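You operate a simulated robot arm through the tools that you are given. There is no shell and no other tool. Be economical: measure what you need, move in short steps, check, and stop when the job is done.

Carry out the task below with a simulated two-armed robot. There is one attempt and no reset: what you move stays moved.

JOB
Check bays 1 and 2 with the straightedge and sand down the higher one.
Fine: sand off its dark guide coat with the red coarse block; tools back; switch the extractor off after sanding. Set down upright: steel straightedge. What is to be rubbed or washed off counts as gone when no trace of it is left.

Only the result counts: the job must be done as asked and must still hold three seconds after the hand-in. Knocking over, shifting, dropping, spilling or breaking anything else fails it.

ROBOT AND FRAMES
Two 7-joint arms with fingered hands on one trunk that stands fixed in place. Base frame: the origin is at the foot of the trunk, x ahead of it, y to its left, z up; the work surface is at about z = 880. Readings come in mm, degrees, newtons and seconds.
The left shoulder is at [80, 198, 1478], the right one opposite. With the tool pointing down near the work surface each hand reaches from about 100 to 720 mm from the base axis, measured 20 degrees to its own side. Payload 4 kg a hand.
The tool frame of a hand sits at the grasp point between the pads (the TCP): z along the fingers, y along the line on which they close. The tips reach 26 mm beyond it. Largest opening 132 mm; the body of the gripper starts 73 mm behind the TCP. The gripper is a hand of 4 fingers: y runs from the thumb to the fingers, the wrist lies at [0, 0, -239] in the tool frame, and closing takes about 1.5 s.
Orientation is told as [roll, pitch, yaw] about the base's x, y, z axes, in that order, counted from this pose: with the fingers straight down and closing along the base's y, the tool's x points along the base's -x, its y along +y and its z along -z.

CONTROLS
- The arms move only by the tool send_rows. It takes "left_deltas", "right_deltas" or both (then of equal length, played together; a hand with none holds still); each is a list of rows, each a list of 3 entries, a list of its own where there are three numbers: the closure, from 0 (fully open) to 1 (shut), then the shift along the tool's x, y, z in units of 30 mm (1.0 is 30 mm), then the turn, a rotation vector about the tool's x, y, z in units of 8 degrees (1.0 is 8 degrees). In form: [[grip, [tx, ty, tz], [rx, ry, rz]], ...]. A call has 1 to 20 rows; each row shifts and turns the commanded pose from where the row before left it, along the tool's axes as they then stand. A call with a number of a shift or a turn outside -1 to 1 is refused whole. Each row takes 0.2 s and may step no farther than 50 mm and 8.6 degrees from the row before; otherwise, or with a gripper value out of range, the whole call is refused. Where a pose cannot be reached the arm comes as near as it can. A force on the tool above 40 N (or 10 N above the force at the start of the call, whichever is more), or a blocked arm, ends the call early, and 0.2 s more pass. The fingers move at their own pace (about 72 mm/s each) and stop on an object; they squeeze with about 32 N. The grip force told is the motor's: it shows also when the fingers shut on nothing. Time passes only in rows, and 0.2 s behind the last, so rows that do not move let the fingers close. The reply holds the time, the measured pose of the TCP, the force on the tool along the base axes, the opening and the grip force, in the units named above and with some noise, with the torque about the TCP (base axes, N m) and any sound that the robot's microphone picked up.
- Cameras (640 x 400 px; columns grow to the right, rows downward): "scene" is now at [104.6, 6.6, 1633.7]; the picture's right is [0.10, -0.99, 0.00], its down [-0.77, -0.08, -0.63] and it looks along [0.63, 0.07, -0.78] (base axes); focal length 338 px, centre (320, 200). "left" rides on the left gripper at [-68, 2, -97] in its tool frame; the picture's right is [-0.02, -1.00, 0.00], its down [0.82, -0.02, -0.58] and it looks along [0.58, -0.01, 0.82] (tool axes); focal length 270 px, centre (320, 200). "right" rides on the right gripper at [68, 2, -97] in its tool frame; the picture's right is [-0.02, 1.00, 0.00], its down [-0.82, -0.02, -0.58] and it looks along [-0.58, -0.01, 0.82] (tool axes); focal length 270 px, centre (320, 200). There is no depth. A picture from a camera that has moved, and an enlarged one, comes with that camera's place and axes in the base frame and with its lens.
- snapshot(camera): a new picture of that camera. It takes no simulated time.
- raise_lower(by): slides the trunk up (or, below 0, down) by that many mm; the arms and the scene camera ride with it, the base frame stays. It gives what a move gives, with no picture.
- set_grasp(shape, hand): the hand has 4 fingers and takes this shape, open, in about a second: jaw (thumb against the fingers, like two jaws); tri (thumb and two fingers); tip (a fingertip pinch); poke (one finger out to press); point (the index stretched); flat (the hand flat); cup (the hand cupped); fist (a fist). The gripper value then closes the fingers along that shape, each until it touches; the sizes above hold for jaw. It gives what a move gives, with no picture.
- turn_head(pan, tilt): turns the head with the scene camera to pan (to the left, within 86 degrees either way) and tilt (down, from -29 to 69), counted from straight ahead of the robot. It gives what a move gives.
- enlarge(camera, box): a new picture of the part [left, top, right, bottom] of that camera's present view, enlarged. It takes no simulated time.
- sign_off(): hands the job in; it is judged then, once.

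Work in short steps. Places have to be worked out from the pictures, the camera data and where the tool is seen: move nearer, look again, correct. Check each grasp and each placing, and mend what went wrong. You have 120 turns and 94 pictures in all, those below and enlarged ones among them. Open the grippers and draw the arms clear of the work before you hand the job in, unless the task says otherwise; then end with one line.

The tools are called after "Call:" as a command line: name --argument value ..., lists and objects as JSON in quotes. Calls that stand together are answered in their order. send_rows: Moves the arms, as the interface text tells. Its arguments: {"type":"object","properties":{"left_deltas":{"type":"array"},"right_deltas":{"type":"array"}},"required":[]} The other tools are called the same way: raise_lower (by) slides the trunk up or down; set_grasp (shape, hand) gives the hand a shape; turn_head (pan, tilt) turns the head that bears the scene camera; snapshot (camera) takes a picture; enlarge (camera, box) takes an enlarged picture of a part of a camera's view; sign_off () hands the job in.

At the start:

```text
t: 0.0
left_tcp_pos: [618.2, 147.7, 1175.8]
left_ee_rot: [0.0, -0.1, 0.1]
left_wrist_force: [-1.3, -0.4, 0.6]
left_torque: [0.01, -0.04, 0.05]
left_grip_width: 131.9
left_grip_force: 0.2
left_shape: jaw
right_tcp_pos: [549.1, -317.2, 1196.1]
right_ee_rot: [0.0, 0.0, 0.1]
right_wrist_force: [0.2, 0.6, 0.0]
right_torque: [0.01, 0.01, -0.02]
right_grip_width: 131.9
right_grip_force: 0.0
right_shape: jaw
trunk travel left (down, up): [-788.0, 52.0]
head pan, tilt: [5.9, 51.0]
```

scene: 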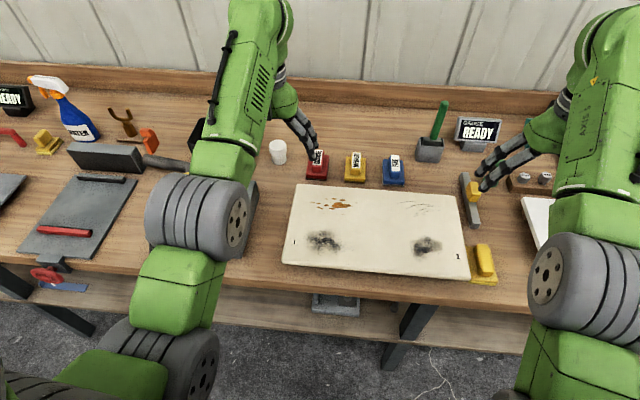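
right: 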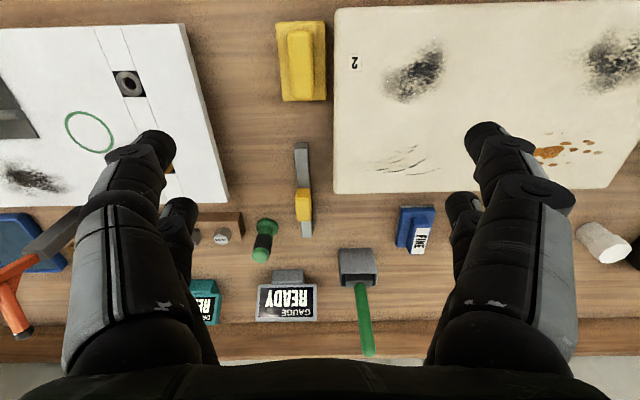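
left: 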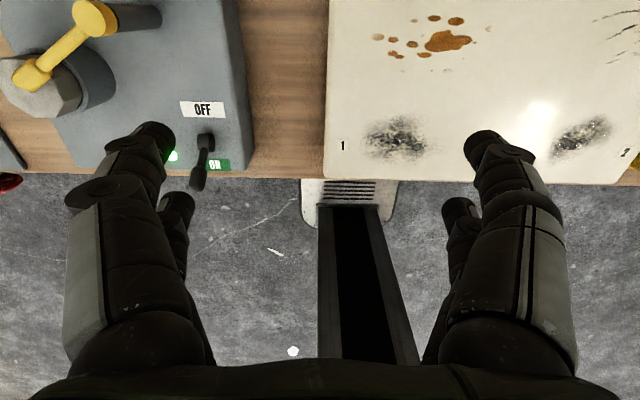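

I'll start with closer views of the panel, the tools and the gauge in the scene camera.

Call:
enlarge --camera "scene" --box '[260, 90, 560, 290]'

Call:
turn_head --pan 35 --tilt 51

Call:
snapshot --camera "scene"

Call:
turn_head --pan -25 --tilt 51

Call:
snapshot --camera "scene"

```text
2.00 times, centred on (410, 190) of scene
camera zoom: at [104.6, 6.6, 1633.7], right [0.1, -0.99, 0.0], down [-0.77, -0.08, -0.63], along [0.63, 0.07, -0.78], focal length 675 px, centre (140, 220)
```

zoom: 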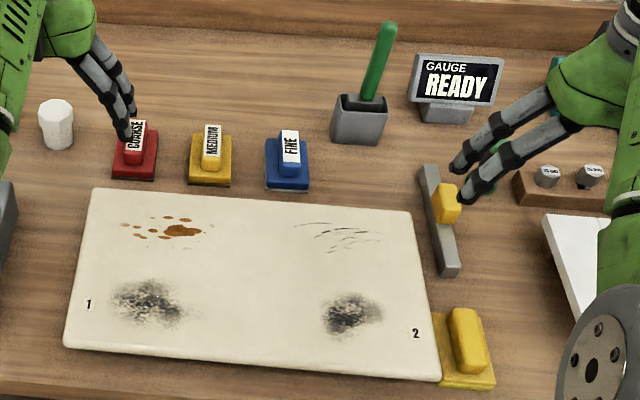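

```text
t: 0.9
left_tcp_pos: [616.6, 148.2, 1176.3]
left_ee_rot: [-0.1, 0.0, 0.1]
left_wrist_force: [-0.4, 1.3, 0.2]
left_torque: [-0.01, -0.02, 0.01]
left_grip_width: 132.1
left_grip_force: 0.0
left_shape: jaw
right_tcp_pos: [549.9, -316.8, 1194.3]
right_ee_rot: [0.0, 0.0, 0.0]
right_wrist_force: [0.6, 0.3, -0.6]
right_torque: [0.0, 0.01, 0.03]
right_grip_width: 132.0
right_grip_force: 0.1
right_shape: jaw
trunk travel left (down, up): [-788.0, 52.0]
head pan, tilt: [35.0, 51.0]
```

```text
89 pictures are left
camera scene: at [91.4, 42.3, 1633.7], right [0.57, -0.82, 0.0], down [-0.64, -0.45, -0.63], along [0.52, 0.36, -0.78], focal length 338 px, centre (320, 200)
```

scene: 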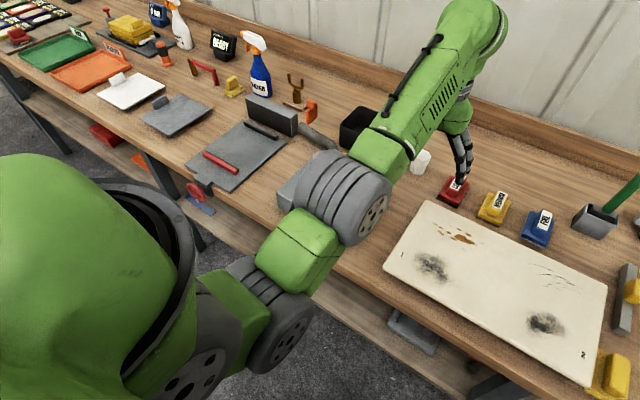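

```text
t: 2.2
left_tcp_pos: [616.7, 148.1, 1175.5]
left_ee_rot: [0.0, 0.0, 0.1]
left_wrist_force: [0.3, -0.2, -0.2]
left_torque: [0.03, -0.03, -0.02]
left_grip_width: 131.8
left_grip_force: 0.1
left_shape: jaw
right_tcp_pos: [549.0, -317.5, 1196.3]
right_ee_rot: [0.0, 0.0, 0.0]
right_wrist_force: [1.0, 0.1, 0.2]
right_torque: [-0.03, -0.01, -0.02]
right_grip_width: 132.0
right_grip_force: 0.1
right_shape: jaw
trunk travel left (down, up): [-788.0, 52.0]
head pan, tilt: [-25.0, 51.0]
```

```text
88 pictures are left
camera scene: at [98.0, -33.3, 1633.7], right [-0.42, -0.91, 0.0], down [-0.7, 0.33, -0.63], along [0.57, -0.27, -0.78], focal length 338 px, centre (320, 200)
```

scene: 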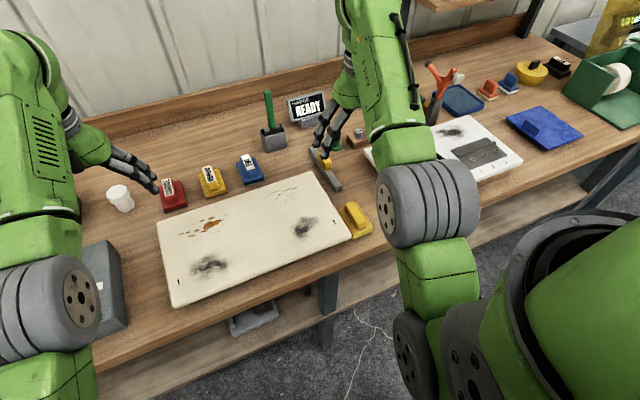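

The straightedge looks to be near (760, -349) and the red block near (833, 94). Both are at the edge of downward reach, so I'll lower the trunk somewhat and look closer.

Call:
enlarge --camera "right" --box '[230, 120, 390, 240]'

Call:
enlarge --camera "left" --box '[0, 0, 280, 200]'

Call:
raise_lower --by -130

Call:
turn_head --pan 0 --tilt 45

Call:
snapshot --camera "scene"

```text
3.33 times, centred on (310, 180) of right
camera zoom: at [481.6, -314.3, 1291.7], right [0.02, 1.0, 0.0], down [0.82, -0.02, 0.58], along [0.58, -0.01, -0.82], focal length 901 px, centre (353, 267)
```

zoom: 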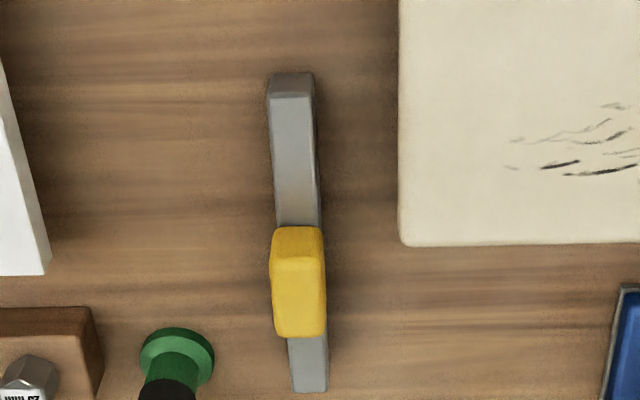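

```text
2.00 times, centred on (140, 100) of left
camera zoom: at [685.5, 150.3, 1272.3], right [0.03, -1.0, 0.0], down [-0.82, -0.02, 0.58], along [-0.58, -0.02, -0.82], focal length 541 px, centre (680, 400)
```

zoom: 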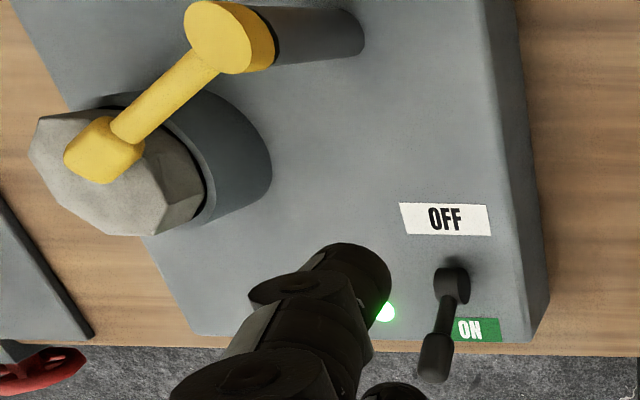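

```text
t: 3.8
left_tcp_pos: [616.6, 147.4, 1045.9]
left_ee_rot: [0.0, -0.2, 0.1]
left_wrist_force: [0.2, -0.3, -0.2]
left_torque: [0.0, 0.0, -0.02]
left_grip_width: 131.7
left_grip_force: 0.1
left_shape: jaw
right_tcp_pos: [549.2, -315.8, 1066.7]
right_ee_rot: [-0.1, 0.0, 0.0]
right_wrist_force: [0.6, -0.5, 0.3]
right_torque: [-0.01, 0.01, 0.02]
right_grip_width: 131.9
right_grip_force: 0.0
right_shape: jaw
trunk travel left (down, up): [-658.0, 182.0]
head pan, tilt: [-25.0, 51.0]
```

```text
t: 4.7
left_tcp_pos: [617.1, 148.9, 1044.7]
left_ee_rot: [0.0, -0.1, 0.0]
left_wrist_force: [0.8, -0.5, -0.3]
left_torque: [0.0, -0.04, 0.0]
left_grip_width: 132.0
left_grip_force: 0.1
left_shape: jaw
right_tcp_pos: [549.7, -316.8, 1065.3]
right_ee_rot: [0.0, 0.0, 0.0]
right_wrist_force: [-0.4, 0.8, -0.4]
right_torque: [-0.04, 0.02, -0.01]
right_grip_width: 131.9
right_grip_force: 0.2
right_shape: jaw
trunk travel left (down, up): [-658.0, 182.0]
head pan, tilt: [0.0, 45.0]
```

```text
85 pictures are left
camera scene: at [110.3, -1.3, 1511.9], right [0.0, -1.0, 0.0], down [-0.71, 0.0, -0.71], along [0.71, 0.0, -0.71], focal length 338 px, centre (320, 200)
```

scene: 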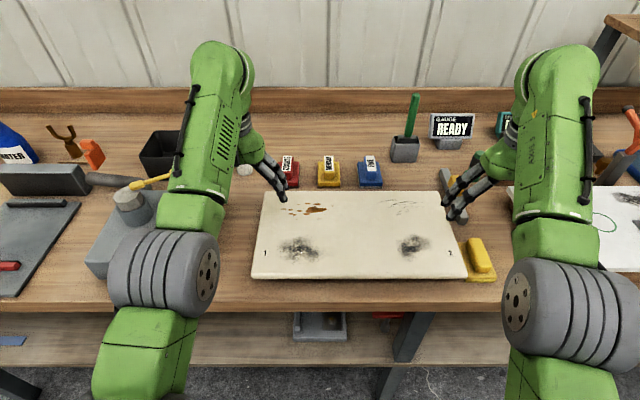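

Both hands go up and forward to straighten the arms before I lower the trunk again. The right hand heads for a point above the straightedge handle, near (752, -346).

Call:
send_rows --left_deltas '[[0, [-0.5, 0, -1], [0, 0, 0]], [0, [-0.5, 0, -1], [0, 0, 0]], [0, [-0.5, 0, -1], [0, 0, 0]], [0, [-0.5, 0, -1], [0, 0, 0]], [0, [-0.5, 0, 0], [0, 0, 0]], [0, [-0.5, 0, 0], [0, 0, 0]]]' --right_deltas '[[0.5, [-1, 0, -0.7], [0, 0, 0]], [0.5, [-1, -0.25, -0.7], [0, 0, 0]], [0.5, [-1, -0.25, -0.7], [0, 0, 0]], [0.5, [-1, -0.25, -0.7], [0, 0, 0]], [0.5, [-1, -0.25, 0], [0, 0, 0]], [0.5, [0, 0, 0], [0, 0, 0]]]'

Call:
raise_lower --by -130

Call:
snapshot --camera "right"

Call:
snapshot --camera "scene"

```text
t: 6.1
left_tcp_pos: [706.6, 147.9, 1165.4]
left_ee_rot: [0.0, -0.2, 0.1]
left_wrist_force: [0.8, 0.2, 0.5]
left_torque: [0.01, -0.02, -0.03]
left_grip_width: 131.8
left_grip_force: 0.1
left_shape: jaw
right_tcp_pos: [691.9, -347.4, 1148.2]
right_ee_rot: [0.0, -0.2, 0.0]
right_wrist_force: [0.2, -0.7, -0.2]
right_torque: [-0.02, -0.02, 0.0]
right_grip_width: 66.1
right_grip_force: 0.0
right_shape: jaw
right hand out of reach, approached as far as the arm can: row 5
trunk travel left (down, up): [-658.0, 182.0]
head pan, tilt: [0.0, 45.0]
```

```text
t: 7.7
left_tcp_pos: [706.4, 148.0, 1036.2]
left_ee_rot: [-0.1, -0.1, 0.1]
left_wrist_force: [0.0, 0.5, 1.3]
left_torque: [0.02, 0.02, 0.0]
left_grip_width: 131.7
left_grip_force: 0.1
left_shape: jaw
right_tcp_pos: [690.6, -346.2, 1019.4]
right_ee_rot: [0.0, 0.1, 0.0]
right_wrist_force: [-0.5, -0.4, 0.1]
right_torque: [-0.04, 0.02, -0.01]
right_grip_width: 66.4
right_grip_force: 0.1
right_shape: jaw
trunk travel left (down, up): [-528.0, 312.0]
head pan, tilt: [0.0, 45.0]
```

```text
84 pictures are left
camera right: at [623.5, -343.8, 1114.5], right [0.02, 1.0, 0.0], down [0.82, -0.02, 0.58], along [0.58, -0.01, -0.82], focal length 270 px, centre (320, 200)
```

right: 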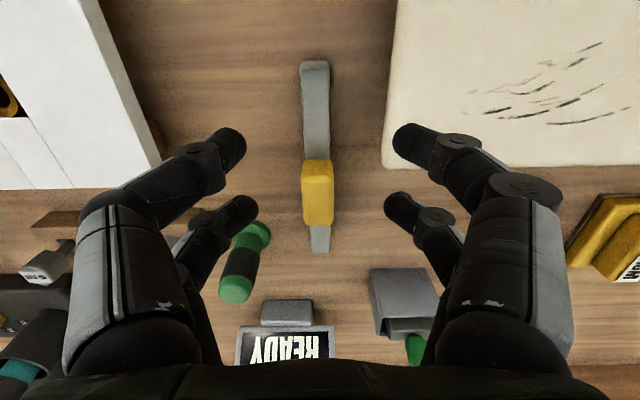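

```text
83 pictures are left
camera scene: at [110.1, -1.1, 1382.0], right [0.0, -1.0, 0.0], down [-0.71, 0.0, -0.71], along [0.71, 0.0, -0.71], focal length 338 px, centre (320, 200)
```

scene: 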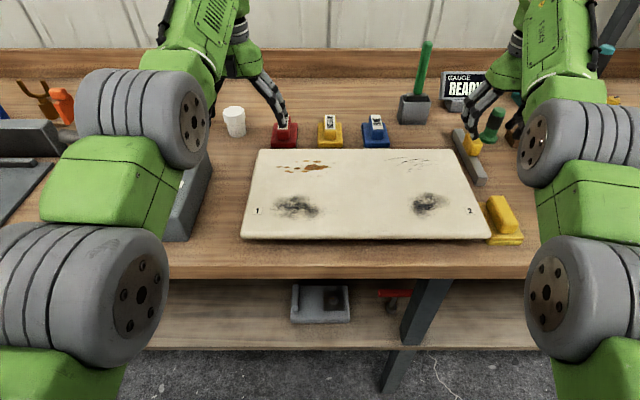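

The straight-down reach ran out on wrist bend, so I'll tilt the right tool about 32° forward at a safe height. Then I'll measure the handle.

Call:
send_rows --right_deltas '[[0.5, [0, 0, 0], [0, -1, 0]], [0.5, [0, 0, 0], [0, -1, 0]], [0.5, [0, 0, 0], [0, -1, 0]], [0.5, [0, 0, 0], [0, -1, 0]], [0.5, [0, 0, 0], [0, 0, 0]]]'

Call:
enlarge --camera "right" --box '[220, 0, 420, 200]'

```text
t: 8.9
left_tcp_pos: [706.5, 148.7, 1034.8]
left_ee_rot: [-0.1, -0.1, 0.1]
left_wrist_force: [-0.2, -0.3, -1.3]
left_torque: [0.01, -0.01, -0.02]
left_grip_width: 132.0
left_grip_force: 0.0
left_shape: jaw
right_tcp_pos: [689.7, -345.9, 1019.0]
right_ee_rot: [0.1, -32.0, 0.0]
right_wrist_force: [0.0, 0.9, -0.3]
right_torque: [0.01, 0.01, 0.02]
right_grip_width: 66.4
right_grip_force: 0.0
right_shape: jaw
trunk travel left (down, up): [-528.0, 312.0]
head pan, tilt: [0.0, 45.0]
```

```text
2.00 times, centred on (320, 100) of right
camera zoom: at [582.2, -343.3, 1063.1], right [0.02, 1.0, 0.01], down [0.39, -0.02, 0.92], along [0.92, -0.01, -0.39], focal length 541 px, centre (320, 400)
```

zoom: 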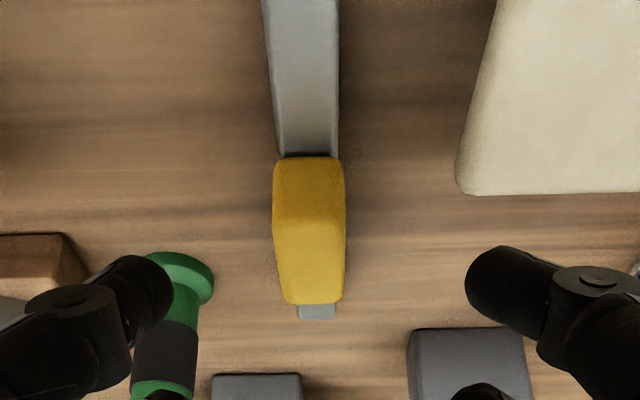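

The handle spans about x 735–775, with its top near z 928 and the bar top near 892. Straight along the tool axis brings me onto it, so I advance 90 mm first with a narrower opening.

Call:
send_rows --right_deltas '[[0.62, [0, -0.07, 0], [0, 0, 0]], [0.62, [0, 0, 1], [0, 0, 0]], [0.62, [0, 0, 1], [0, 0, 0]], [0.62, [0, 0, 0.7], [0, 0, 0]], [0.62, [0, 0, 0], [0, 0, 0]]]'

Call:
snapshot --camera "right"

```text
t: 10.1
left_tcp_pos: [707.1, 148.4, 1036.7]
left_ee_rot: [0.0, -0.1, 0.2]
left_wrist_force: [-0.9, 0.8, 0.1]
left_torque: [0.01, 0.02, -0.01]
left_grip_width: 131.7
left_grip_force: 0.1
left_shape: jaw
right_tcp_pos: [733.5, -349.4, 949.2]
right_ee_rot: [-0.1, -31.9, 0.1]
right_wrist_force: [0.6, -0.3, 1.9]
right_torque: [0.05, 0.01, 0.0]
right_grip_width: 50.2
right_grip_force: 0.1
right_shape: jaw
trunk travel left (down, up): [-528.0, 312.0]
head pan, tilt: [0.0, 45.0]
```

```text
81 pictures are left
camera right: at [625.6, -346.2, 993.8], right [0.02, 1.0, 0.01], down [0.39, -0.02, 0.92], along [0.92, -0.01, -0.39], focal length 270 px, centre (320, 200)
```

right: 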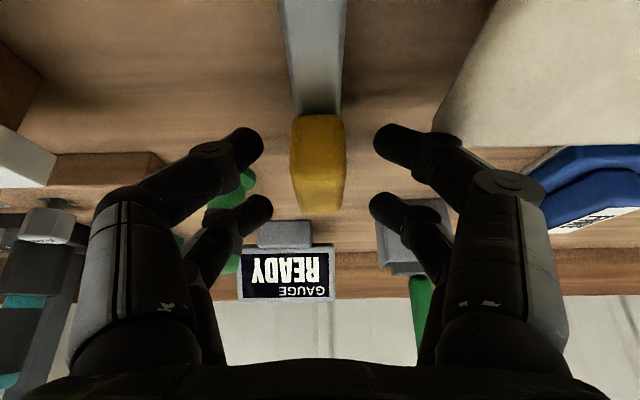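

The handle is centred between the fingers. I'll advance 38 mm and close.

Call:
send_rows --right_deltas '[[0.62, [0, 0, 0.65], [0, 0, 0]], [0.62, [0, 0, 0.6], [0, 0, 0]], [0.62, [0, 0, 0], [0, 0, 0]]]'

Call:
enlarge --camera "right" --box '[180, 50, 460, 250]'

```text
t: 10.9
left_tcp_pos: [703.4, 146.7, 1038.3]
left_ee_rot: [0.1, -0.2, 0.1]
left_wrist_force: [0.5, 0.0, -0.2]
left_torque: [-0.02, 0.02, 0.01]
left_grip_width: 131.8
left_grip_force: 0.0
left_shape: jaw
right_tcp_pos: [751.4, -354.0, 921.8]
right_ee_rot: [-0.2, -32.5, 0.0]
right_wrist_force: [-4.1, -25.8, 18.8]
right_torque: [1.27, 0.51, 1.06]
right_grip_width: 47.0
right_grip_force: 0.1
right_shape: jaw
trunk travel left (down, up): [-528.0, 312.0]
head pan, tilt: [0.0, 45.0]
```

```text
2.00 times, centred on (320, 150) of right
camera zoom: at [642.5, -350.6, 965.6], right [0.02, 1.0, 0.01], down [0.38, -0.02, 0.93], along [0.93, -0.02, -0.38], focal length 541 px, centre (320, 300)
```

zoom: 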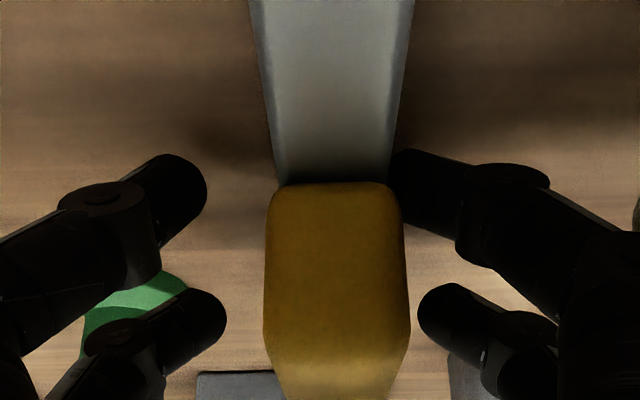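

A finger on the +y side met the handle or bar. I'll back out 12 mm, shift 4 mm to +y and look again.

Call:
send_rows --right_deltas '[[0.55, [0, 0, -0.4], [0, 0, 0]], [0.55, [0, 0.13, 0], [0, 0, 0]], [0.55, [0, 0, 0], [0, 0, 0]]]'

Call:
enlarge --camera "right" --box '[180, 50, 460, 250]'

```text
t: 11.7
left_tcp_pos: [708.1, 144.2, 1036.7]
left_ee_rot: [0.2, -0.1, 0.0]
left_wrist_force: [-0.9, 0.0, 0.0]
left_torque: [0.03, 0.0, 0.01]
left_grip_width: 132.1
left_grip_force: 0.1
left_shape: jaw
right_tcp_pos: [746.2, -349.1, 925.5]
right_ee_rot: [0.2, -32.0, 0.0]
right_wrist_force: [-0.1, -24.9, 2.9]
right_torque: [0.35, 0.07, 0.7]
right_grip_width: 53.2
right_grip_force: 0.1
right_shape: jaw
trunk travel left (down, up): [-528.0, 312.0]
head pan, tilt: [0.0, 45.0]
```

```text
2.00 times, centred on (320, 150) of right
camera zoom: at [638.0, -346.5, 971.1], right [0.02, 1.0, 0.02], down [0.39, -0.02, 0.92], along [0.92, -0.01, -0.39], focal length 541 px, centre (320, 300)
```

zoom: 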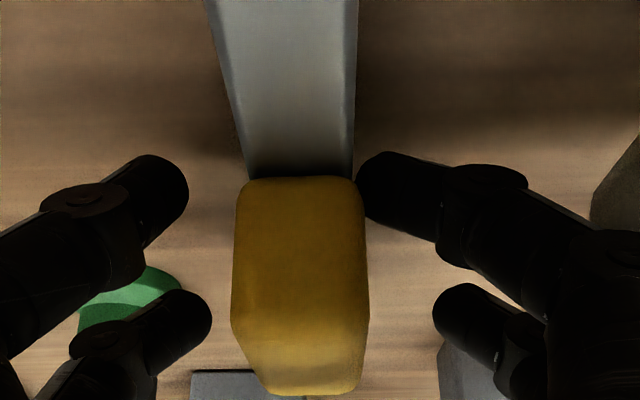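

The readings suggest something is pushing the hand from the +y side. I'll back off a bit and look from the scene camera.

Call:
send_rows --right_deltas '[[0.55, [0, 0, -0.8], [0, 0, 0]], [0.55, [0, 0, 0], [0, 0, 0]]]'

Call:
snapshot --camera "scene"

Call:
snapshot --camera "right"

```text
t: 12.3
left_tcp_pos: [705.0, 147.4, 1036.1]
left_ee_rot: [-0.2, -0.2, 0.1]
left_wrist_force: [-0.6, -1.0, 0.5]
left_torque: [0.01, 0.04, 0.0]
left_grip_width: 131.5
left_grip_force: 0.1
left_shape: jaw
right_tcp_pos: [733.7, -344.0, 949.6]
right_ee_rot: [0.2, -32.1, -0.1]
right_wrist_force: [0.1, -3.8, 7.7]
right_torque: [0.26, 0.07, 0.01]
right_grip_width: 57.1
right_grip_force: 0.0
right_shape: jaw
trunk travel left (down, up): [-528.0, 312.0]
head pan, tilt: [0.0, 45.0]
```

```text
78 pictures are left
camera scene: at [109.3, -1.2, 1382.1], right [0.0, -1.0, 0.0], down [-0.71, 0.0, -0.71], along [0.71, 0.0, -0.71], focal length 338 px, centre (320, 200)
```

scene: 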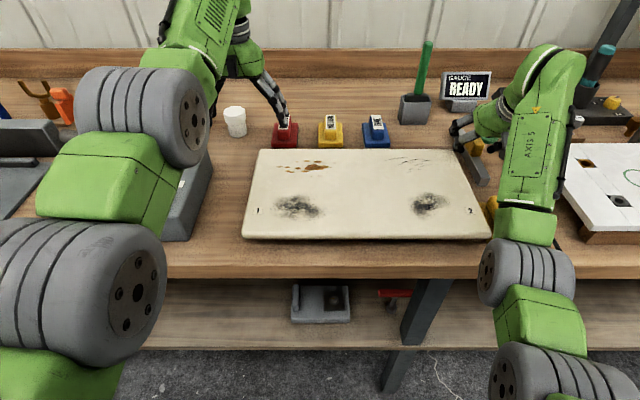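

```text
77 pictures are left
camera right: at [625.6, -341.9, 995.1], right [0.02, 1.0, 0.02], down [0.38, -0.02, 0.92], along [0.92, -0.01, -0.38], focal length 270 px, centre (320, 200)
```

right: 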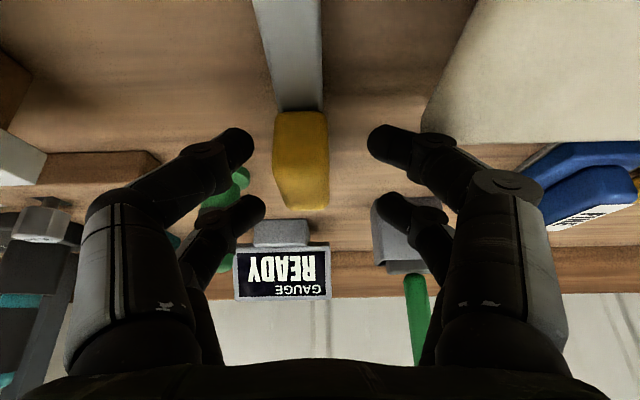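

I'll hold still for a moment to see whether the residual force and finger width settle.

Call:
send_rows --right_deltas '[[0.55, [0, 0, 0], [0, 0, 0]], [0.55, [0, 0, 0], [0, 0, 0]], [0.55, [0, 0, 0], [0, 0, 0]]]'

Call:
turn_head --pan -25 --tilt 50

Call:
snapshot --camera "scene"

```text
t: 13.1
left_tcp_pos: [705.9, 148.2, 1036.9]
left_ee_rot: [0.0, -0.1, 0.1]
left_wrist_force: [-0.3, 0.4, 0.3]
left_torque: [0.01, -0.01, 0.0]
left_grip_width: 131.9
left_grip_force: 0.1
left_shape: jaw
right_tcp_pos: [732.9, -345.3, 950.1]
right_ee_rot: [0.0, -32.1, 0.1]
right_wrist_force: [1.5, -5.2, 9.2]
right_torque: [0.31, 0.06, 0.01]
right_grip_width: 56.7
right_grip_force: 0.1
right_shape: jaw
trunk travel left (down, up): [-528.0, 312.0]
head pan, tilt: [0.0, 45.0]
```

```text
t: 14.0
left_tcp_pos: [704.0, 148.6, 1036.2]
left_ee_rot: [-0.1, -0.3, 0.1]
left_wrist_force: [0.8, 0.8, -0.3]
left_torque: [0.02, -0.03, -0.01]
left_grip_width: 131.9
left_grip_force: 0.1
left_shape: jaw
right_tcp_pos: [734.6, -345.3, 950.2]
right_ee_rot: [0.0, -32.1, -0.1]
right_wrist_force: [2.5, -5.4, 9.9]
right_torque: [0.42, 0.07, -0.01]
right_grip_width: 57.1
right_grip_force: 0.1
right_shape: jaw
trunk travel left (down, up): [-528.0, 312.0]
head pan, tilt: [-25.0, 50.0]
```

```text
76 pictures are left
camera scene: at [97.3, -33.9, 1375.2], right [-0.42, -0.91, 0.0], down [-0.69, 0.32, -0.64], along [0.58, -0.27, -0.77], focal length 338 px, centre (320, 200)
```

scene: 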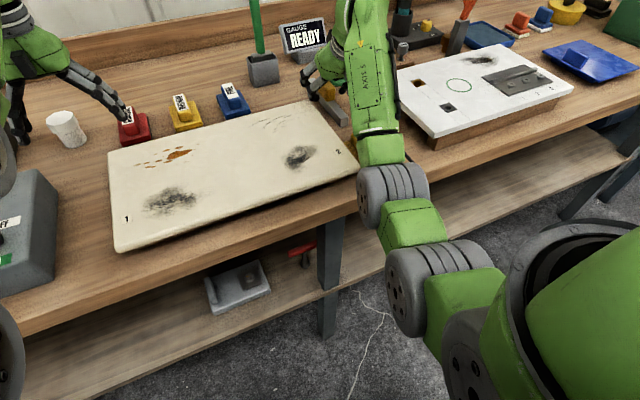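

There's still a small push on the +y finger, so I'll zoom in on the hand from the scene camera to find what it touches.

Call:
enlarge --camera "scene" --box '[260, 20, 440, 160]'

Call:
enlarge --camera "right" --box '[340, 100, 560, 240]'

```text
2.86 times, centred on (350, 90) of scene
camera zoom: at [97.3, -33.9, 1375.2], right [-0.42, -0.91, 0.0], down [-0.69, 0.32, -0.64], along [0.58, -0.27, -0.77], focal length 964 px, centre (234, 514)
```

zoom: 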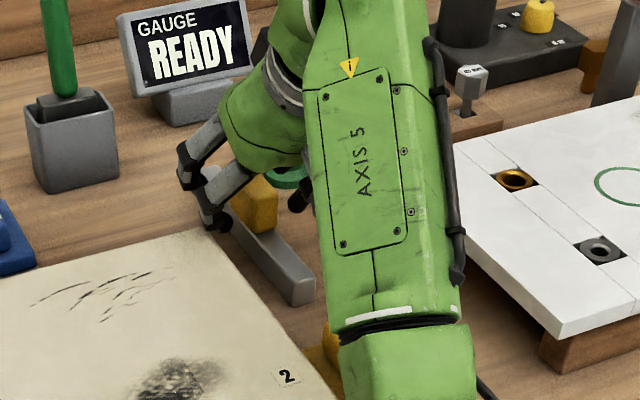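

```text
2.86 times, centred on (450, 170) of right
camera zoom: at [625.4, -342.3, 995.0], right [0.02, 1.0, 0.01], down [0.38, -0.02, 0.92], along [0.92, -0.01, -0.38], focal length 772 px, centre (-51, 286)
```

zoom: 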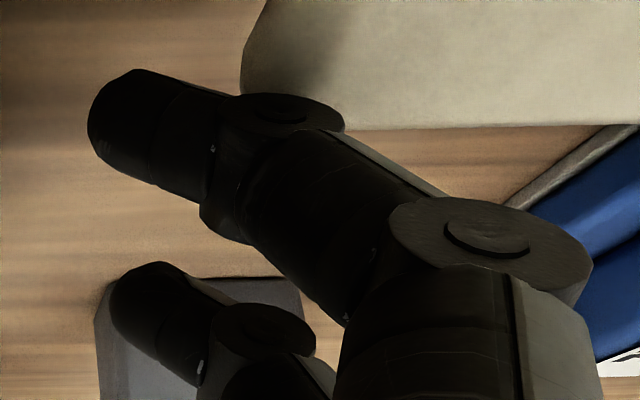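

The panel top works out near z 910, thicker than I assumed, so the outward-splaying +y finger is catching its corner. I'll shift 8 mm to -y, rise a little and re-read the forces.

Call:
send_rows --right_deltas '[[0.62, [0, 0, -0.6], [0, 0, 0]], [0.62, [0, 0, 0], [0, 0, 0]]]'

Call:
send_rows --right_deltas '[[0.62, [0, -0.3, 0], [0, 0, 0]], [0.62, [0, 0, 0], [0, 0, 0]]]'

Call:
send_rows --right_deltas '[[0.62, [0, 0, 0.6], [0, 0, 0]], [0.62, [0, 0, 0], [0, 0, 0]]]'

```text
t: 14.6
left_tcp_pos: [706.0, 148.5, 1035.4]
left_ee_rot: [0.0, -0.2, 0.2]
left_wrist_force: [0.1, -0.2, -0.3]
left_torque: [0.02, -0.03, 0.0]
left_grip_width: 131.9
left_grip_force: 0.1
left_shape: jaw
right_tcp_pos: [725.3, -345.2, 962.3]
right_ee_rot: [0.0, -31.9, 0.2]
right_wrist_force: [-0.6, 0.0, -0.1]
right_torque: [0.0, 0.02, 0.0]
right_grip_width: 50.3
right_grip_force: 0.1
right_shape: jaw
trunk travel left (down, up): [-528.0, 312.0]
head pan, tilt: [-25.0, 50.0]
```

```text
t: 15.2
left_tcp_pos: [706.6, 148.5, 1037.1]
left_ee_rot: [-0.1, -0.1, 0.1]
left_wrist_force: [-0.9, 0.8, 0.6]
left_torque: [0.0, -0.04, 0.02]
left_grip_width: 131.9
left_grip_force: 0.1
left_shape: jaw
right_tcp_pos: [726.4, -354.2, 962.9]
right_ee_rot: [-0.1, -32.0, 0.1]
right_wrist_force: [0.2, 0.7, -0.6]
right_torque: [0.01, 0.04, -0.02]
right_grip_width: 50.3
right_grip_force: 0.0
right_shape: jaw
trunk travel left (down, up): [-528.0, 312.0]
head pan, tilt: [-25.0, 50.0]
```

```text
t: 15.8
left_tcp_pos: [706.3, 147.7, 1035.1]
left_ee_rot: [-0.1, -0.1, 0.1]
left_wrist_force: [-0.6, -0.7, 0.1]
left_torque: [-0.03, 0.02, 0.0]
left_grip_width: 131.9
left_grip_force: 0.1
left_shape: jaw
right_tcp_pos: [735.7, -355.6, 948.1]
right_ee_rot: [0.0, -32.0, 0.0]
right_wrist_force: [-0.2, 0.2, 0.1]
right_torque: [0.0, -0.01, 0.01]
right_grip_width: 50.5
right_grip_force: 0.1
right_shape: jaw
trunk travel left (down, up): [-528.0, 312.0]
head pan, tilt: [-25.0, 50.0]
```

That pose is free. I'll narrow the opening to about 35 mm, centre at y = -349 and descend along the tool axis.

Call:
send_rows --right_deltas '[[0.735, [0, 0, 0], [0, 0, 0]], [0.735, [0, 0, 0], [0, 0, 0]], [0.735, [0, 0.22, 0], [0, 0, 0]], [0.735, [0, 0, 0.4], [0, 0, 0]], [0.735, [0, 0, 0.4], [0, 0, 0]], [0.735, [0, 0, 0], [0, 0, 0]]]'

Call:
enlarge --camera "right" --box '[180, 50, 460, 250]'

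```text
t: 17.2
left_tcp_pos: [705.5, 147.4, 1036.4]
left_ee_rot: [0.1, -0.2, 0.0]
left_wrist_force: [-0.1, 0.6, 0.4]
left_torque: [-0.01, 0.03, -0.01]
left_grip_width: 131.7
left_grip_force: 0.1
left_shape: jaw
right_tcp_pos: [747.0, -350.3, 929.9]
right_ee_rot: [-0.1, -32.3, 0.1]
right_wrist_force: [-2.4, -8.2, 7.8]
right_torque: [0.39, 0.17, 0.23]
right_grip_width: 34.0
right_grip_force: 0.0
right_shape: jaw
trunk travel left (down, up): [-528.0, 312.0]
head pan, tilt: [-25.0, 50.0]
```

```text
2.00 times, centred on (320, 150) of right
camera zoom: at [637.5, -347.1, 974.2], right [0.02, 1.0, 0.01], down [0.38, -0.02, 0.92], along [0.92, -0.02, -0.38], focal length 541 px, centre (320, 300)
```

zoom: 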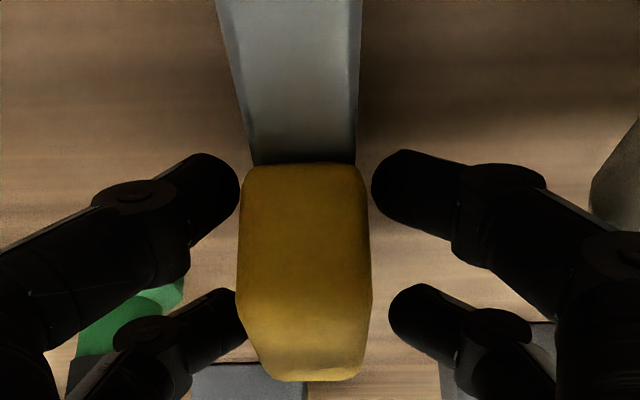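

The fingers straddle the handle nicely, so I'll close.

Call:
send_rows --right_deltas '[[1, [0, 0, 0], [0, 0, 0]], [1, [0, 0, 0], [0, 0, 0]], [1, [0, 0, 0], [0, 0, 0]], [1, [0, 0, 0], [0, 0, 0]], [1, [0, 0, 0], [0, 0, 0]]]'

Call:
enlarge --camera "right" --box '[180, 50, 460, 250]'

```text
t: 18.4
left_tcp_pos: [706.4, 147.9, 1034.7]
left_ee_rot: [-0.1, -0.1, 0.1]
left_wrist_force: [-0.6, 0.7, 0.2]
left_torque: [0.01, 0.01, -0.02]
left_grip_width: 132.1
left_grip_force: 0.1
left_shape: jaw
right_tcp_pos: [746.1, -348.1, 928.7]
right_ee_rot: [0.0, -32.0, -0.1]
right_wrist_force: [0.2, -1.2, 0.2]
right_torque: [-0.01, -0.18, 0.07]
right_grip_width: 19.6
right_grip_force: 32.4
right_shape: jaw
trunk travel left (down, up): [-528.0, 312.0]
head pan, tilt: [-25.0, 50.0]
```

```text
2.00 times, centred on (320, 150) of right
camera zoom: at [638.6, -345.4, 972.8], right [0.02, 1.0, 0.01], down [0.39, -0.02, 0.92], along [0.92, -0.01, -0.39], focal length 541 px, centre (320, 300)
```

zoom: 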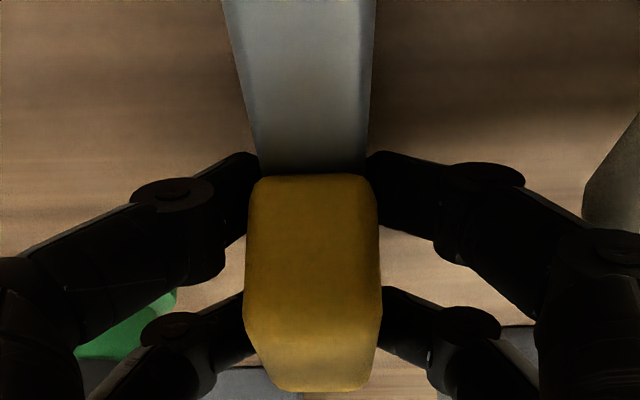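

The grip is good at (746.5, -348.5, 928.7), and I'll remember that as the return pose. Raising the trunk lifts the straightedge straight up and gives the arm room.

Call:
raise_lower --by 200

Call:
snapshot --camera "right"

Call:
turn_head --pan 0 --tilt 50

Call:
snapshot --camera "scene"

```text
t: 20.6
left_tcp_pos: [706.8, 148.7, 1235.7]
left_ee_rot: [0.0, 0.0, 0.1]
left_wrist_force: [-0.6, -0.3, 0.3]
left_torque: [-0.01, 0.04, -0.03]
left_grip_width: 131.9
left_grip_force: 0.0
left_shape: jaw
right_tcp_pos: [747.0, -348.2, 1128.6]
right_ee_rot: [0.0, -32.0, 0.0]
right_wrist_force: [-0.7, 0.8, -1.2]
right_torque: [0.02, 0.04, 0.03]
right_grip_width: 19.7
right_grip_force: 31.7
right_shape: jaw
trunk travel left (down, up): [-728.0, 112.0]
head pan, tilt: [-25.0, 50.0]
```

```text
71 pictures are left
camera right: at [639.2, -345.6, 1172.5], right [0.02, 1.0, 0.01], down [0.39, -0.02, 0.92], along [0.92, -0.01, -0.39], focal length 270 px, centre (320, 200)
```

right: 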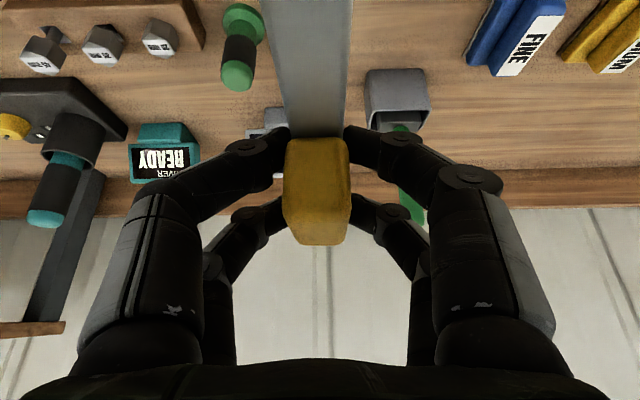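

```text
t: 21.4
left_tcp_pos: [707.1, 148.4, 1235.2]
left_ee_rot: [0.0, -0.2, 0.1]
left_wrist_force: [0.2, 0.8, 0.5]
left_torque: [0.0, 0.01, -0.03]
left_grip_width: 132.1
left_grip_force: 0.1
left_shape: jaw
right_tcp_pos: [747.5, -348.6, 1127.1]
right_ee_rot: [0.1, -31.9, 0.0]
right_wrist_force: [-0.3, -0.4, -1.6]
right_torque: [-0.04, 0.01, 0.0]
right_grip_width: 19.5
right_grip_force: 32.0
right_shape: jaw
trunk travel left (down, up): [-728.0, 112.0]
head pan, tilt: [0.0, 50.0]
```

```text
70 pictures are left
camera scene: at [106.6, -1.5, 1575.0], right [0.0, -1.0, 0.0], down [-0.77, 0.0, -0.64], along [0.64, 0.0, -0.77], focal length 338 px, centre (320, 200)
```

scene: 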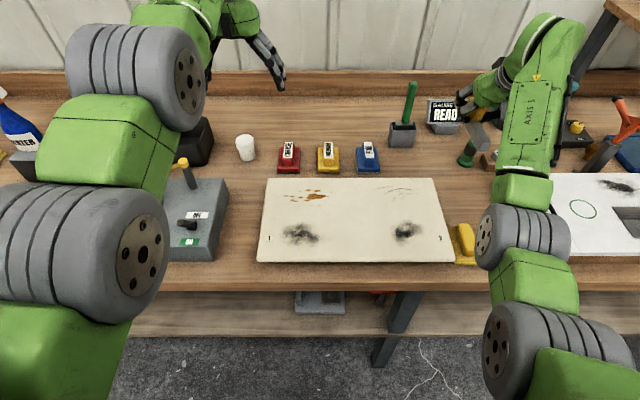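

I'll move over bay 2 at height and then go down 110 mm.

Call:
send_rows --right_deltas '[[1, [0.79, 0.8, -0.495], [0, 0, 0]], [1, [0.79, 0.8, -0.495], [0, 0, 0]], [1, [0.79, 0.8, -0.495], [0, 0, 0]], [1, [0.79, 0.8, -0.495], [0, 0, 0]], [1, [0.79, 0.8, -0.495], [0, 0, 0]], [1, [0.79, 0.8, -0.495], [0, 0, 0]], [1, [0.53, 0, 0.848], [0, 0, 0]], [1, [0.53, 0, 0.848], [0, 0, 0]], [1, [0.53, 0, 0.848], [0, 0, 0]], [1, [0.36, 0, 0.57], [0, 0, 0]]]'

Call:
snapshot --camera "scene"

```text
t: 23.6
left_tcp_pos: [706.5, 148.2, 1235.1]
left_ee_rot: [-0.1, -0.1, 0.2]
left_wrist_force: [-0.4, 0.0, 0.4]
left_torque: [0.0, -0.01, 0.01]
left_grip_width: 131.9
left_grip_force: 0.0
left_shape: jaw
right_tcp_pos: [578.7, -203.0, 1015.8]
right_ee_rot: [0.0, -32.0, 0.0]
right_wrist_force: [-0.7, -0.7, -1.9]
right_torque: [0.0, 0.01, 0.01]
right_grip_width: 19.2
right_grip_force: 32.1
right_shape: jaw
trunk travel left (down, up): [-728.0, 112.0]
head pan, tilt: [0.0, 50.0]
```

```text
69 pictures are left
camera scene: at [106.3, -1.5, 1575.0], right [0.0, -1.0, 0.0], down [-0.77, 0.0, -0.64], along [0.64, 0.0, -0.77], focal length 338 px, centre (320, 200)
```

scene: 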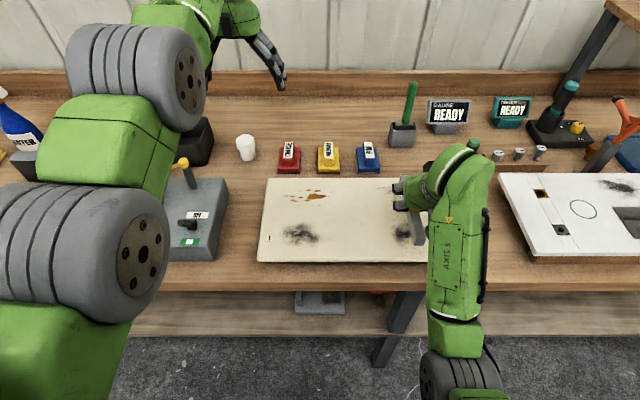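

I'll descend in small steps until the straightedge touches bay 2.

Call:
send_rows --right_deltas '[[1, [0.53, 0, 0.848], [0, 0, 0]], [1, [0.21, 0, 0.34], [0, 0, 0]], [1, [0.09, 0, 0.14], [0, 0, 0]], [1, [0.05, 0, 0.085], [0, 0, 0]], [1, [0.05, 0, 0.085], [0, 0, 0]], [1, [0, 0, 0], [0, 0, 0]]]'

Call:
snapshot --camera "scene"

```text
t: 24.9
left_tcp_pos: [705.2, 149.4, 1236.1]
left_ee_rot: [-0.1, -0.2, 0.1]
left_wrist_force: [0.7, 0.3, -0.2]
left_torque: [0.0, 0.0, -0.01]
left_grip_width: 131.6
left_grip_force: 0.1
left_shape: jaw
right_tcp_pos: [582.9, -205.0, 975.9]
right_ee_rot: [-0.3, -33.5, 0.3]
right_wrist_force: [-3.8, 1.4, 17.8]
right_torque: [-0.01, -0.16, 0.02]
right_grip_width: 20.3
right_grip_force: 31.9
right_shape: jaw
trunk travel left (down, up): [-728.0, 112.0]
head pan, tilt: [0.0, 50.0]
stopped in row 6 (right hand): the force on the tool passed its limit at 41 N (the readings are from after the stop); the commanded pose is now the measured one
```

```text
68 pictures are left
camera scene: at [104.1, -0.5, 1574.8], right [0.0, -1.0, 0.0], down [-0.77, 0.0, -0.64], along [0.64, 0.0, -0.77], focal length 338 px, centre (320, 200)
```

scene: 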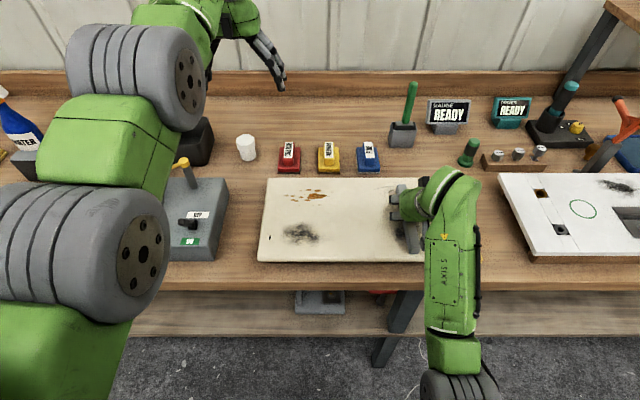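

Contact came around TCP z 970–976. I'll read the gauge and check the contact.

Call:
enlarge --camera "scene" --box '[360, 80, 560, 280]'

Call:
snapshot --camera "right"

```text
2.00 times, centred on (460, 180) of scene
camera zoom: at [104.1, -0.5, 1574.8], right [0.0, -1.0, 0.0], down [-0.77, 0.0, -0.64], along [0.64, 0.0, -0.77], focal length 675 px, centre (40, 240)
```

zoom: 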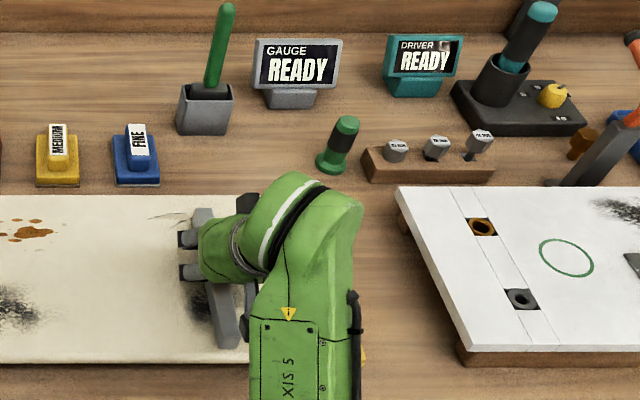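

```text
66 pictures are left
camera right: at [473.3, -201.5, 1017.6], right [0.02, 1.0, 0.01], down [0.36, -0.02, 0.93], along [0.93, -0.01, -0.36], focal length 270 px, centre (320, 200)
```

right: 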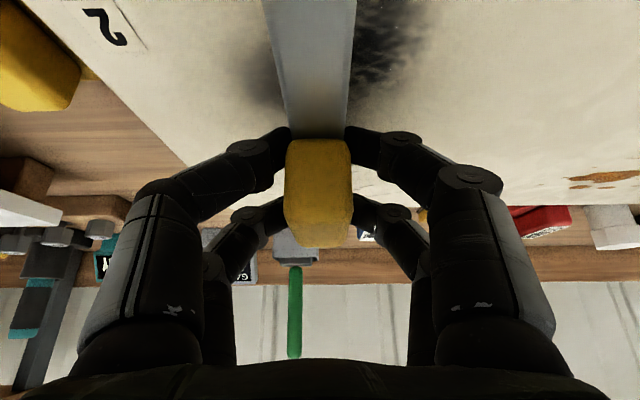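

It's resting across bay 2 but tilted about 1.5°. I'll level it, hold for a second and re-read the gauge.

Call:
send_rows --right_deltas '[[1, [0, 0, 0], [0, 0.19, 0]], [1, [0, 0, 0], [0, 0, 0]], [1, [0, 0, 0], [0, 0, 0]], [1, [0, 0, 0], [0, 0, 0]], [1, [0, 0, 0], [0, 0, 0]], [1, [0, 0, 0], [0, 0, 0]]]'

Call:
enlarge --camera "scene" --box '[360, 80, 560, 280]'

```text
t: 26.4
left_tcp_pos: [704.5, 150.0, 1236.3]
left_ee_rot: [-0.2, -0.2, 0.1]
left_wrist_force: [0.5, 0.3, 0.6]
left_torque: [0.02, -0.02, 0.04]
left_grip_width: 131.9
left_grip_force: 0.1
left_shape: jaw
right_tcp_pos: [582.2, -203.8, 975.7]
right_ee_rot: [-0.3, -31.7, 0.2]
right_wrist_force: [10.6, -2.3, 29.4]
right_torque: [-0.01, -0.78, -0.02]
right_grip_width: 20.4
right_grip_force: 32.6
right_shape: jaw
trunk travel left (down, up): [-728.0, 112.0]
head pan, tilt: [0.0, 50.0]
```

```text
2.00 times, centred on (460, 180) of scene
camera zoom: at [103.5, 0.2, 1575.3], right [0.0, -1.0, 0.0], down [-0.77, 0.0, -0.64], along [0.64, 0.0, -0.77], focal length 675 px, centre (40, 240)
```

zoom: 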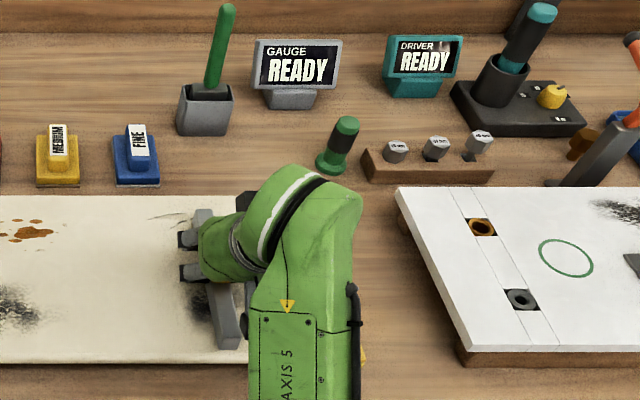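

The gauge is unchanged. I'll use the left camera to see whether the bar lies flat on the panel.

Call:
snapshot --camera "left"

Call:
enlarge --camera "right" --box '[220, 0, 420, 140]'

```text
64 pictures are left
camera left: at [772.8, 151.9, 1334.2], right [0.03, -1.0, 0.0], down [-0.82, -0.02, 0.57], along [-0.57, -0.02, -0.82], focal length 270 px, centre (320, 200)
```

left: 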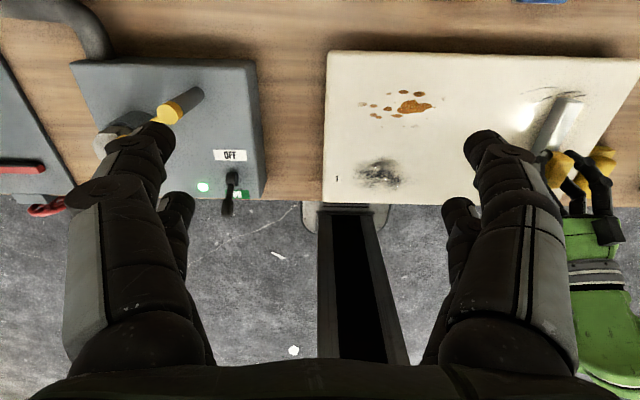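

```text
2.86 times, centred on (320, 70) of right
camera zoom: at [473.5, -201.2, 1020.6], right [0.02, 1.0, 0.01], down [0.39, -0.02, 0.92], along [0.92, -0.02, -0.39], focal length 772 px, centre (320, 571)
```

zoom: 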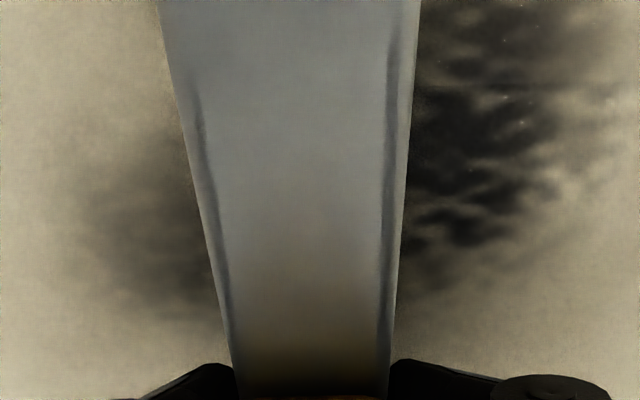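

The bar sits about 25 mm ahead of the spot centre. I'll lift 10 mm, shift by (-25, +7) and set it down gently.

Call:
send_rows --right_deltas '[[1, [-0.18, 0, -0.28], [0, 0, 0]], [1, [0.7, 0.23, -0.44], [0, 0, 0]], [1, [0.08, 0, 0.127], [0, 0, 0]], [1, [0.04, 0, 0.065], [0, 0, 0]], [1, [0.03, 0, 0.04], [0, 0, 0]], [1, [0, 0, 0], [0, 0, 0]]]'

Call:
enlarge --camera "scene" --box '[360, 80, 560, 280]'

```text
t: 27.8
left_tcp_pos: [704.7, 148.5, 1236.7]
left_ee_rot: [-0.1, -0.2, 0.1]
left_wrist_force: [-1.0, 1.7, 1.1]
left_torque: [0.0, 0.03, 0.03]
left_grip_width: 131.8
left_grip_force: 0.0
left_shape: jaw
right_tcp_pos: [555.2, -196.8, 976.1]
right_ee_rot: [-0.4, -31.6, 0.1]
right_wrist_force: [-0.7, -0.2, 13.1]
right_torque: [0.06, -0.44, -0.07]
right_grip_width: 19.7
right_grip_force: 32.0
right_shape: jaw
trunk travel left (down, up): [-728.0, 112.0]
head pan, tilt: [0.0, 50.0]
```

```text
2.00 times, centred on (460, 180) of scene
camera zoom: at [103.3, -0.3, 1575.3], right [0.0, -1.0, 0.0], down [-0.77, 0.0, -0.64], along [0.64, 0.0, -0.77], focal length 675 px, centre (40, 240)
```

zoom: 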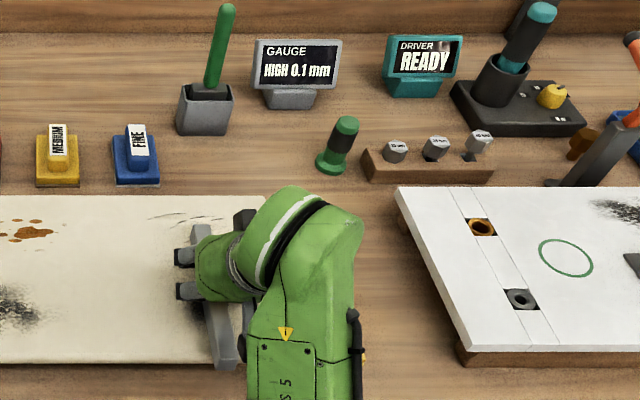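

The gauge now reads HIGH 0.1 mm for bay 2. Next I'll lift 18 mm, move to bay 1 at about (553, 52) and set down gently.

Call:
send_rows --right_deltas '[[1, [-0.32, 0, -0.51], [0, 0, 0]], [1, [0, 1, 0], [0, 0, 0]], [1, [0, 1, 0], [0, 0, 0]], [1, [0, 1, 0], [0, 0, 0]], [1, [0, 1, 0], [0, 0, 0]], [1, [0, 1, 0], [0, 0, 0]], [1, [0, 1, 0], [0, 0, 0]], [1, [0, 1, 0], [0, 0, 0]], [1, [0, 1, 0], [0, 0, 0]], [1, [0, 0.3, 0], [0, 0, 0]], [1, [0, 0, 0], [0, 0, 0]]]'

Call:
send_rows --right_deltas '[[1, [0.18, 0, 0.28], [0, 0, 0]], [1, [0.07, 0, 0.11], [0, 0, 0]], [1, [0.04, 0, 0.065], [0, 0, 0]], [1, [0.03, 0, 0.04], [0, 0, 0]], [1, [0, 0, 0], [0, 0, 0]], [1, [0, 0, 0], [0, 0, 0]]]'

Call:
enlarge --camera "scene" --box '[240, 80, 480, 280]'

```text
t: 30.1
left_tcp_pos: [706.5, 148.7, 1235.5]
left_ee_rot: [-0.1, -0.1, 0.1]
left_wrist_force: [-0.2, 0.0, -0.4]
left_torque: [-0.02, -0.04, 0.01]
left_grip_width: 132.2
left_grip_force: 0.0
left_shape: jaw
right_tcp_pos: [556.7, 50.8, 990.5]
right_ee_rot: [-0.1, -31.4, 0.2]
right_wrist_force: [-0.6, 0.6, -1.5]
right_torque: [0.0, -0.01, -0.05]
right_grip_width: 19.8
right_grip_force: 32.2
right_shape: jaw
trunk travel left (down, up): [-728.0, 112.0]
head pan, tilt: [0.0, 50.0]
```

```text
t: 31.6
left_tcp_pos: [705.4, 149.3, 1236.1]
left_ee_rot: [-0.1, -0.2, 0.1]
left_wrist_force: [-0.1, -0.7, 0.6]
left_torque: [-0.01, -0.01, 0.01]
left_grip_width: 131.8
left_grip_force: 0.0
left_shape: jaw
right_tcp_pos: [556.2, 52.3, 975.3]
right_ee_rot: [-0.1, -31.6, 0.1]
right_wrist_force: [2.4, 0.6, 14.6]
right_torque: [0.08, -0.58, -0.01]
right_grip_width: 19.7
right_grip_force: 32.1
right_shape: jaw
trunk travel left (down, up): [-728.0, 112.0]
head pan, tilt: [0.0, 50.0]
```

```text
2.00 times, centred on (360, 180) of scene
camera zoom: at [104.1, -1.0, 1575.3], right [0.0, -1.0, 0.0], down [-0.77, 0.0, -0.64], along [0.64, 0.0, -0.77], focal length 675 px, centre (240, 240)
```

zoom: 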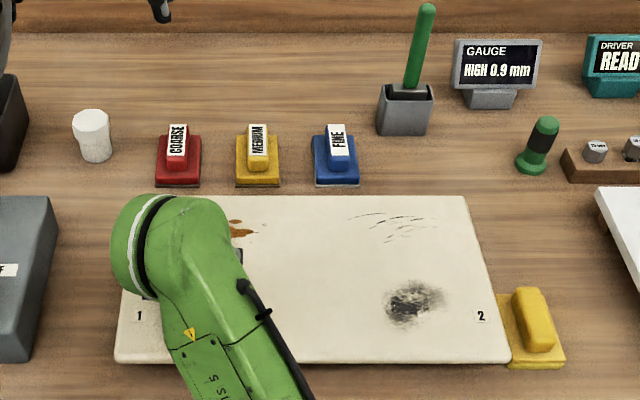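

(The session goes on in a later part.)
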